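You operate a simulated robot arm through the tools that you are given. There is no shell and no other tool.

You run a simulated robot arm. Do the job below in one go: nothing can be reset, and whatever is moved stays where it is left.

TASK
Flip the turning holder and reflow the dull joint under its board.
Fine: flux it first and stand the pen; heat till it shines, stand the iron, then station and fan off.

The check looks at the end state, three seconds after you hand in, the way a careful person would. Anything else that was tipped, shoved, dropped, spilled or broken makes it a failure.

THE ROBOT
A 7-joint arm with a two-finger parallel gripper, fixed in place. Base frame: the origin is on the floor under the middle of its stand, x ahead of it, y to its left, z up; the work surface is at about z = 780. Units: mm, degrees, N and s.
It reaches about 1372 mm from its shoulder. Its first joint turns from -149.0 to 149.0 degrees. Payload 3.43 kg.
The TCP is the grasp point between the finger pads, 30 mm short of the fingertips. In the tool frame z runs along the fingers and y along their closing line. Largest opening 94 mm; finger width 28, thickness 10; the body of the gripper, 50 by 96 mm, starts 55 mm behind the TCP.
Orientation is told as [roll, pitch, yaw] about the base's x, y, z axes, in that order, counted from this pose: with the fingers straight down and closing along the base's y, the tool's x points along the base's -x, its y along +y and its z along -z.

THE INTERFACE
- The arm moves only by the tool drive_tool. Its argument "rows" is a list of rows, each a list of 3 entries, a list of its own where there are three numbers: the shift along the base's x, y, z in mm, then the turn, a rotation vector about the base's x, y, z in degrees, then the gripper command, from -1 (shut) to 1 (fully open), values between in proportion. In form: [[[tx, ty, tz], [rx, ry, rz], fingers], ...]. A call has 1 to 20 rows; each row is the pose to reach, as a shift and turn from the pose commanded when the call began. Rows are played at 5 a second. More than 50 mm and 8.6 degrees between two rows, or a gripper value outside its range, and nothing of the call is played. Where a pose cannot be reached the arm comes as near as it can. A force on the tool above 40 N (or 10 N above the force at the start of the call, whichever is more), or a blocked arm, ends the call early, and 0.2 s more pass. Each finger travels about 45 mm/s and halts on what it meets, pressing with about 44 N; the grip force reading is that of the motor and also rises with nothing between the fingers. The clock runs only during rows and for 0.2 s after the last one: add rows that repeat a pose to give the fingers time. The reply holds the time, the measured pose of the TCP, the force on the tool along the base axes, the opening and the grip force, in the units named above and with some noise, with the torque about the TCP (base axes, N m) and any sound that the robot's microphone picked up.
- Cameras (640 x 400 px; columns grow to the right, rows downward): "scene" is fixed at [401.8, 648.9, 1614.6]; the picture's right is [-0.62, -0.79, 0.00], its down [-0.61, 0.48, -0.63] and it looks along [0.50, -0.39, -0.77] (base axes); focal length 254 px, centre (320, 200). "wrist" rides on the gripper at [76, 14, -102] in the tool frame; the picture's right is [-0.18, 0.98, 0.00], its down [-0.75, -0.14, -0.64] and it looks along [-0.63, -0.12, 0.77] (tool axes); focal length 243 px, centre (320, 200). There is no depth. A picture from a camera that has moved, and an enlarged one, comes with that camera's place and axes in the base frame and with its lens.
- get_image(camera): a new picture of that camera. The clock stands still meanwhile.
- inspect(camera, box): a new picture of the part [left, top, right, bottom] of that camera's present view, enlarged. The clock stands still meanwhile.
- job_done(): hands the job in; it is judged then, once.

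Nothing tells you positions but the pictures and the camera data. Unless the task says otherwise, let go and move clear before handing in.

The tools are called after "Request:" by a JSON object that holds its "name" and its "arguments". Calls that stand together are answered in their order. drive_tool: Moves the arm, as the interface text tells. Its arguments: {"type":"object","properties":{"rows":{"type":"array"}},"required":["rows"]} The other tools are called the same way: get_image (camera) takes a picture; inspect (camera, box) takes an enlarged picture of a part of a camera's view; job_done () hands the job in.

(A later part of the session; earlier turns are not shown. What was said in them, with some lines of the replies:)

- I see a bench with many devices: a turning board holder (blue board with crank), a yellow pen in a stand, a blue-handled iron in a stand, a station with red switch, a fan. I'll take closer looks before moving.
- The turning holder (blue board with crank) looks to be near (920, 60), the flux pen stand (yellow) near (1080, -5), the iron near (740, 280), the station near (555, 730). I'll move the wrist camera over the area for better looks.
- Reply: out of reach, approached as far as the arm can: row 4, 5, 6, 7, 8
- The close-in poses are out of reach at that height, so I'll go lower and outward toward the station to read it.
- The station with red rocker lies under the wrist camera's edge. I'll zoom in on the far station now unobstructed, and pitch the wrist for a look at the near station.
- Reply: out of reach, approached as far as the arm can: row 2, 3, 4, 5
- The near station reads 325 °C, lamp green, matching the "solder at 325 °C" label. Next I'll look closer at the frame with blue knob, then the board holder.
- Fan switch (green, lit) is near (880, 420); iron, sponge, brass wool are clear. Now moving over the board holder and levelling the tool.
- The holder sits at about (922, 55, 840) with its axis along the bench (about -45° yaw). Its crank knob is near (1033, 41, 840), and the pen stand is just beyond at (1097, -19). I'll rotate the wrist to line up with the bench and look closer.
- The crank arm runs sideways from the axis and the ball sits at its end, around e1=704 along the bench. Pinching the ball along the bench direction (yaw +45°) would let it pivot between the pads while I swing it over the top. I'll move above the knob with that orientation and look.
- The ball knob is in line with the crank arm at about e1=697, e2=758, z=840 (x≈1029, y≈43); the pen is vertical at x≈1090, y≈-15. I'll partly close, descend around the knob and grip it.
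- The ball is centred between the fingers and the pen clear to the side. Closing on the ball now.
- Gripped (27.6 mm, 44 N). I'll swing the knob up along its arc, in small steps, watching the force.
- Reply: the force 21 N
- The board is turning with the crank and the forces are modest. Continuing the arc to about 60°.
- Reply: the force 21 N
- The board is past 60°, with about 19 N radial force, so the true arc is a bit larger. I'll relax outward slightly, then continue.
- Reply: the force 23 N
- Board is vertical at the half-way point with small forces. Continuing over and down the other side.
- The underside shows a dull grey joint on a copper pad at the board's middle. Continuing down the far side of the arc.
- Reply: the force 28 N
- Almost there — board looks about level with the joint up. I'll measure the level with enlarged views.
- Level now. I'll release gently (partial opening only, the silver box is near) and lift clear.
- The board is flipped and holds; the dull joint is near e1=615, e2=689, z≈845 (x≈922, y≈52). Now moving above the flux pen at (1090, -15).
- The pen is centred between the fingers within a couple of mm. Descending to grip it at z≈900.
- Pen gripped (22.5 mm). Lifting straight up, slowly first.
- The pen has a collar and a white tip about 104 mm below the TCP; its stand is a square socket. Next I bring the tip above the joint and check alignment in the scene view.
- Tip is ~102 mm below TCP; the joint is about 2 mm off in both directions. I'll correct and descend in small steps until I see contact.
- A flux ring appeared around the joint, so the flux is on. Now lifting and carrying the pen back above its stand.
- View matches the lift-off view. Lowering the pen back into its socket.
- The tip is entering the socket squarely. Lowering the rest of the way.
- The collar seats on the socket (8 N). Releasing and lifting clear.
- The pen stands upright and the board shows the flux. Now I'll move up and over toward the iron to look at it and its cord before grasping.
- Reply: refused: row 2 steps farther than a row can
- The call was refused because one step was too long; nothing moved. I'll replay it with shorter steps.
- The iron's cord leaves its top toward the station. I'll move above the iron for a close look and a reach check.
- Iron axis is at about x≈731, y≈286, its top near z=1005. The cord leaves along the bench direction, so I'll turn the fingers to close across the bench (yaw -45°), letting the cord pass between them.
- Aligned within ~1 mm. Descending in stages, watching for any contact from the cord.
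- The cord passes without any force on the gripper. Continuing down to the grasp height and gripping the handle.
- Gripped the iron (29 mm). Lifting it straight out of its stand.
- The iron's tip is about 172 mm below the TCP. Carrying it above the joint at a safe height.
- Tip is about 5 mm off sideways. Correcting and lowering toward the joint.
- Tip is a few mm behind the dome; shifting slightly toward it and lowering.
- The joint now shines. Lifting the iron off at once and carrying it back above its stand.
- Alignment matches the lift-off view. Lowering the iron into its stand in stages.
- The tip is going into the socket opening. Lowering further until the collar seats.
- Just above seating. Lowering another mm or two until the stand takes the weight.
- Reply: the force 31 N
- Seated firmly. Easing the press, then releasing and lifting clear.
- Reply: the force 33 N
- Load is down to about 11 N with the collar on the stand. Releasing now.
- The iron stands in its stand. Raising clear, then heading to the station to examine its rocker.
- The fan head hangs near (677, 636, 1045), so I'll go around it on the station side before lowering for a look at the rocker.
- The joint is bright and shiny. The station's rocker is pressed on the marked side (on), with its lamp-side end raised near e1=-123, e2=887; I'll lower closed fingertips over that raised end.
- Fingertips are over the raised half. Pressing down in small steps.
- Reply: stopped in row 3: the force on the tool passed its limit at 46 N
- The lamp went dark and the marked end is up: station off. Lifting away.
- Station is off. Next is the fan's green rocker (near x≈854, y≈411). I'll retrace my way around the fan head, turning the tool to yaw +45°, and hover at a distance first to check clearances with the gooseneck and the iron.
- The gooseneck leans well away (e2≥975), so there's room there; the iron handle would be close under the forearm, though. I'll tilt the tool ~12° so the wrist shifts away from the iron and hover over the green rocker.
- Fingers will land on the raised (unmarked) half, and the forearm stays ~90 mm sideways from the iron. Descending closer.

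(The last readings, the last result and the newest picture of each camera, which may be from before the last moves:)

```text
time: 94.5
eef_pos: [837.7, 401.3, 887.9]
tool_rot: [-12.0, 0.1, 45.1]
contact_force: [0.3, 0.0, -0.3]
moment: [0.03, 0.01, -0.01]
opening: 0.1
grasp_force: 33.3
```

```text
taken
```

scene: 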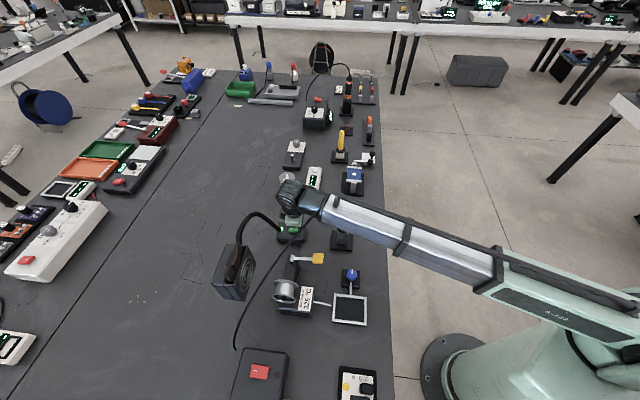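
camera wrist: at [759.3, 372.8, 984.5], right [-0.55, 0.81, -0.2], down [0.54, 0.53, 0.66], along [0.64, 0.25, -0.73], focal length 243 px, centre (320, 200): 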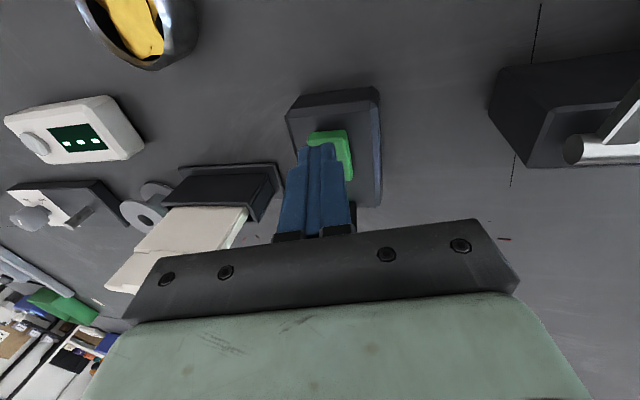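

Fingertips are over the raised half of the green rocker. Pressing down in small steps.

Request:
{"name": "drive_tool", "arguments": {"rows": [[[0, 0, -6], [0, 0, 0], -1], [[0, 0, -11], [0, 0, 0], -1], [[0, 0, -15], [0, 0, 0], -1], [[0, 0, -18], [0, 0, 0], -1], [[0, 0, -21], [0, 0, 0], -1], [[0, 0, -24], [0, 0, 0], -1]]}}

Request:
{"name": "inspect", "arguments": {"camera": "wrist", "box": [240, 80, 400, 220]}}

Request:
{"name": "inspect", "arguments": {"camera": "scene", "box": [260, 190, 360, 260]}}

```text
time: 95.9
eef_pos: [836.6, 401.3, 864.6]
tool_rot: [-12.0, 0.1, 45.0]
contact_force: [-2.0, -1.8, 3.2]
moment: [-0.02, -0.01, 0.0]
opening: 0.3
grasp_force: 33.0
```

```text
2.86 times, centred on (320, 150) of wrist
camera zoom: at [759.2, 371.6, 960.2], right [-0.55, 0.81, -0.2], down [0.54, 0.53, 0.66], along [0.64, 0.25, -0.73], focal length 693 px, centre (320, 343)
```

zoom: 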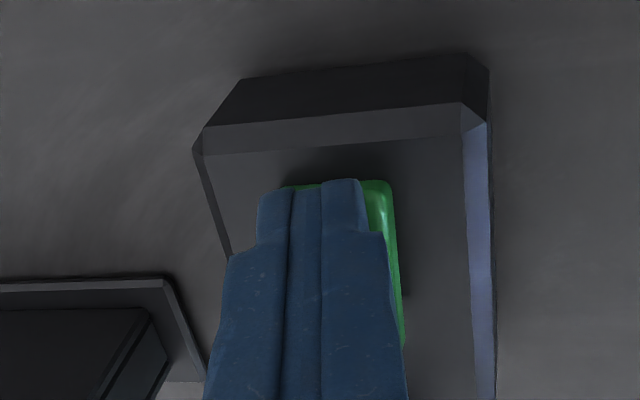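

```text
5.71 times, centred on (310, 225) of scene
camera zoom: at [401.8, 648.9, 1614.6], right [-0.62, -0.79, 0.0], down [-0.61, 0.48, -0.63], along [0.5, -0.39, -0.77], focal length 1451 px, centre (377, 57)
```

zoom: 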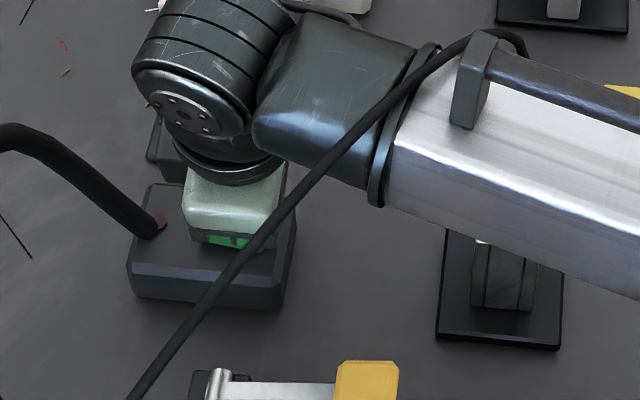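

The fan's lamp is dark now. Lifting straight up and away, then checking everything.

Request:
{"name": "drive_tool", "arguments": {"rows": [[[0, 0, 15], [0, 0, 0], -1], [[0, 0, 45], [0, 0, 0], -1], [[0, 0, 85], [0, 0, 0], -1], [[0, 0, 125], [0, 0, 0], -1], [[0, 0, 165], [0, 0, 0], -1], [[0, 0, 205], [3, 3, 0], -1], [[15, -15, 225], [6, 6, 0], -1], [[40, -40, 225], [8.49, 8.49, 0], -1], [[70, -70, 225], [8.49, 8.49, 0], -1], [[100, -100, 225], [8.49, 8.49, 0], -0.5], [[130, -130, 225], [8.49, 8.49, 0], 0], [[160, -160, 225], [8.49, 8.49, 0], 0], [[190, -190, 225], [8.49, 8.49, 0], 0], [[220, -220, 225], [8.49, 8.49, 0], 0], [[220, -220, 225], [8.49, 8.49, 0], 0]]}}

Request:
{"name": "get_image", "arguments": {"camera": "scene"}}

Request:
{"name": "inspect", "arguments": {"camera": "scene", "box": [210, 180, 400, 320]}}

Request:
{"name": "inspect", "arguments": {"camera": "scene", "box": [270, 110, 400, 200]}}

Request:
{"name": "inspect", "arguments": {"camera": "scene", "box": [220, 320, 400, 400]}}

```text
time: 99.1
eef_pos: [1057.1, 182.9, 1093.5]
tool_rot: [-0.1, 0.1, 45.0]
contact_force: [0.2, 0.6, -0.2]
moment: [0.0, -0.01, -0.02]
opening: 46.9
grasp_force: 0.1
```

```text
taken
```

scene: 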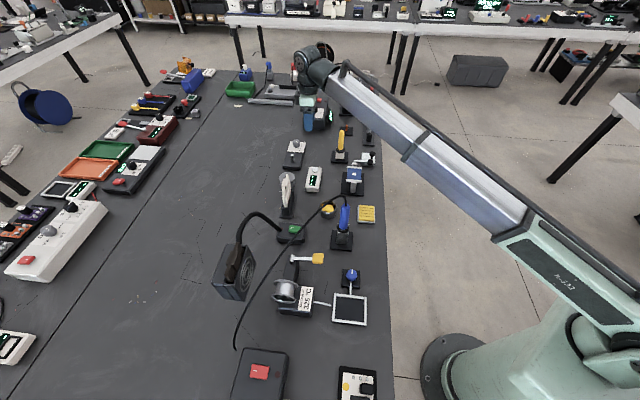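

```text
2.86 times, centred on (305, 250) of scene
camera zoom: at [401.8, 648.9, 1614.6], right [-0.62, -0.79, 0.0], down [-0.61, 0.48, -0.63], along [0.5, -0.39, -0.77], focal length 726 px, centre (363, 57)
```

zoom: 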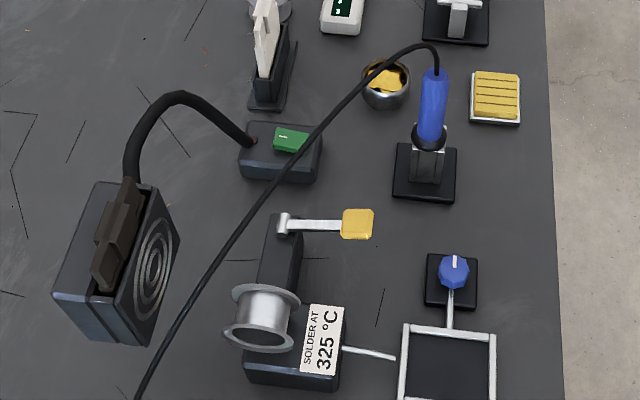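

```text
4.44 times, centred on (335, 155) of scene
camera zoom: at [401.8, 648.9, 1614.6], right [-0.62, -0.79, 0.0], down [-0.61, 0.48, -0.63], along [0.5, -0.39, -0.77], focal length 1129 px, centre (253, 400)
```

zoom: 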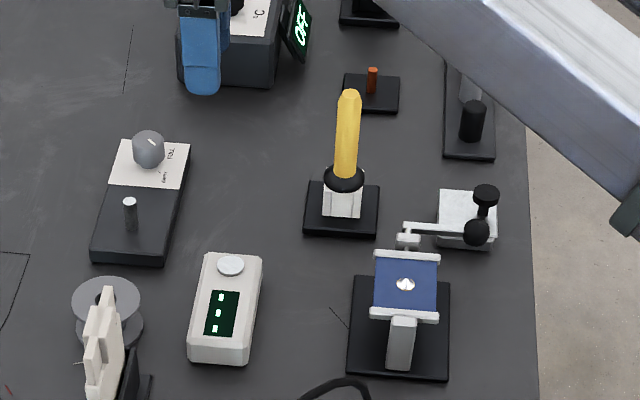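

```text
3.56 times, centred on (310, 360) of scene
camera zoom: at [401.8, 648.9, 1614.6], right [-0.62, -0.79, 0.0], down [-0.61, 0.48, -0.63], along [0.5, -0.39, -0.77], focal length 903 px, centre (356, -369)
```

zoom: 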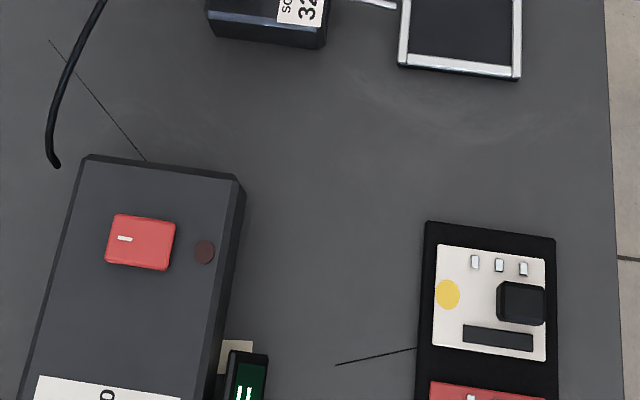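

Request:
{"name": "inspect", "arguments": {"camera": "scene", "box": [330, 150, 380, 190]}}

Request:
{"name": "inspect", "arguments": {"camera": "scene", "box": [320, 195, 370, 255]}}

Request:
{"name": "inspect", "arguments": {"camera": "scene", "box": [265, 205, 325, 255]}}

```text
10.00 times, centred on (355, 170) of scene
camera zoom: at [401.8, 648.9, 1614.6], right [-0.62, -0.79, 0.0], down [-0.61, 0.48, -0.63], along [0.5, -0.39, -0.77], focal length 2540 px, centre (-30, 500)
```

zoom: 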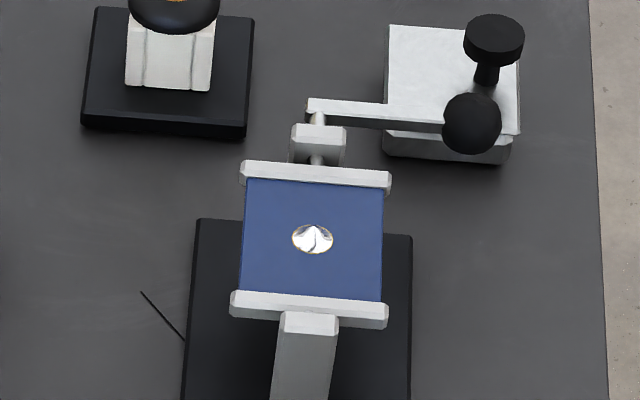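

```text
6.67 times, centred on (345, 225) of scene
camera zoom: at [401.8, 648.9, 1614.6], right [-0.62, -0.79, 0.0], down [-0.61, 0.48, -0.63], along [0.5, -0.39, -0.77], focal length 1693 px, centre (153, 33)
```

zoom: 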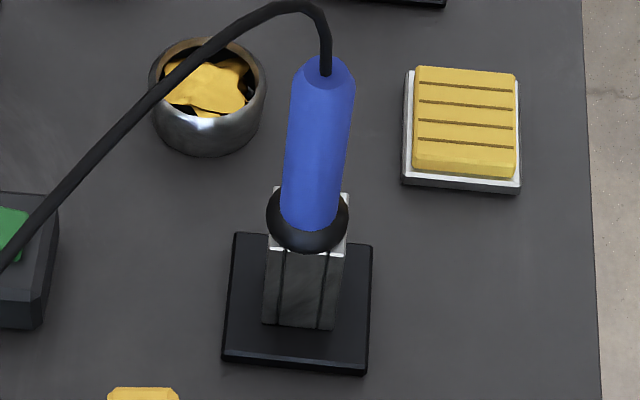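

```text
8.00 times, centred on (295, 230) of scene
camera zoom: at [401.8, 648.9, 1614.6], right [-0.62, -0.79, 0.0], down [-0.61, 0.48, -0.63], along [0.5, -0.39, -0.77], focal length 2032 px, centre (520, -40)
```

zoom: 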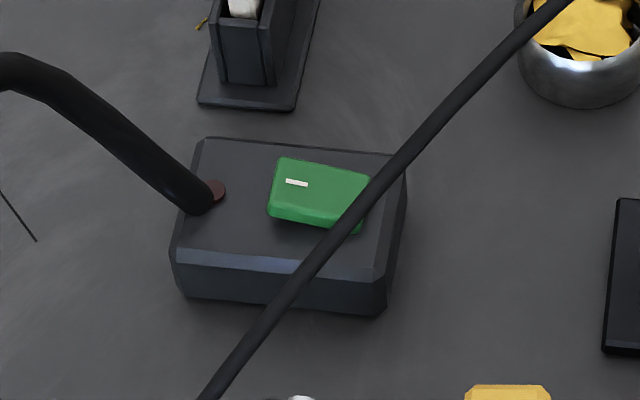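

The board is flipped and level with a bright, shiny joint. The pen and iron stand upright in their stands. The station and fan lamps are both dark, and the arm is clear, so I'm handing in.

Request:
{"name": "job_done", "arguments": {}}

```text
The job is handed in.
```

I flipped the turning holder and reflowed the dull joint, which now looks bright and shiny. I've handed the job in, but no verdict has come back yet.

- **Holder:** turned half a turn by its crank. The board sits level with the reflowed joint facing up.
- **Flux:** applied before heating (a ring showed around the pad). The flux pen is back upright in its stand.
- **Reflow:** the station read 325 °C, matching the "solder at 325 °C" label. I lifted the iron as soon as the joint shone. It is back upright in its stand.
- **Power:** the station and the fan are both off, with their lamps dark.

In the final pictures nothing else looked tipped, moved or spilled. The arm is empty-handed and clear of the bench.
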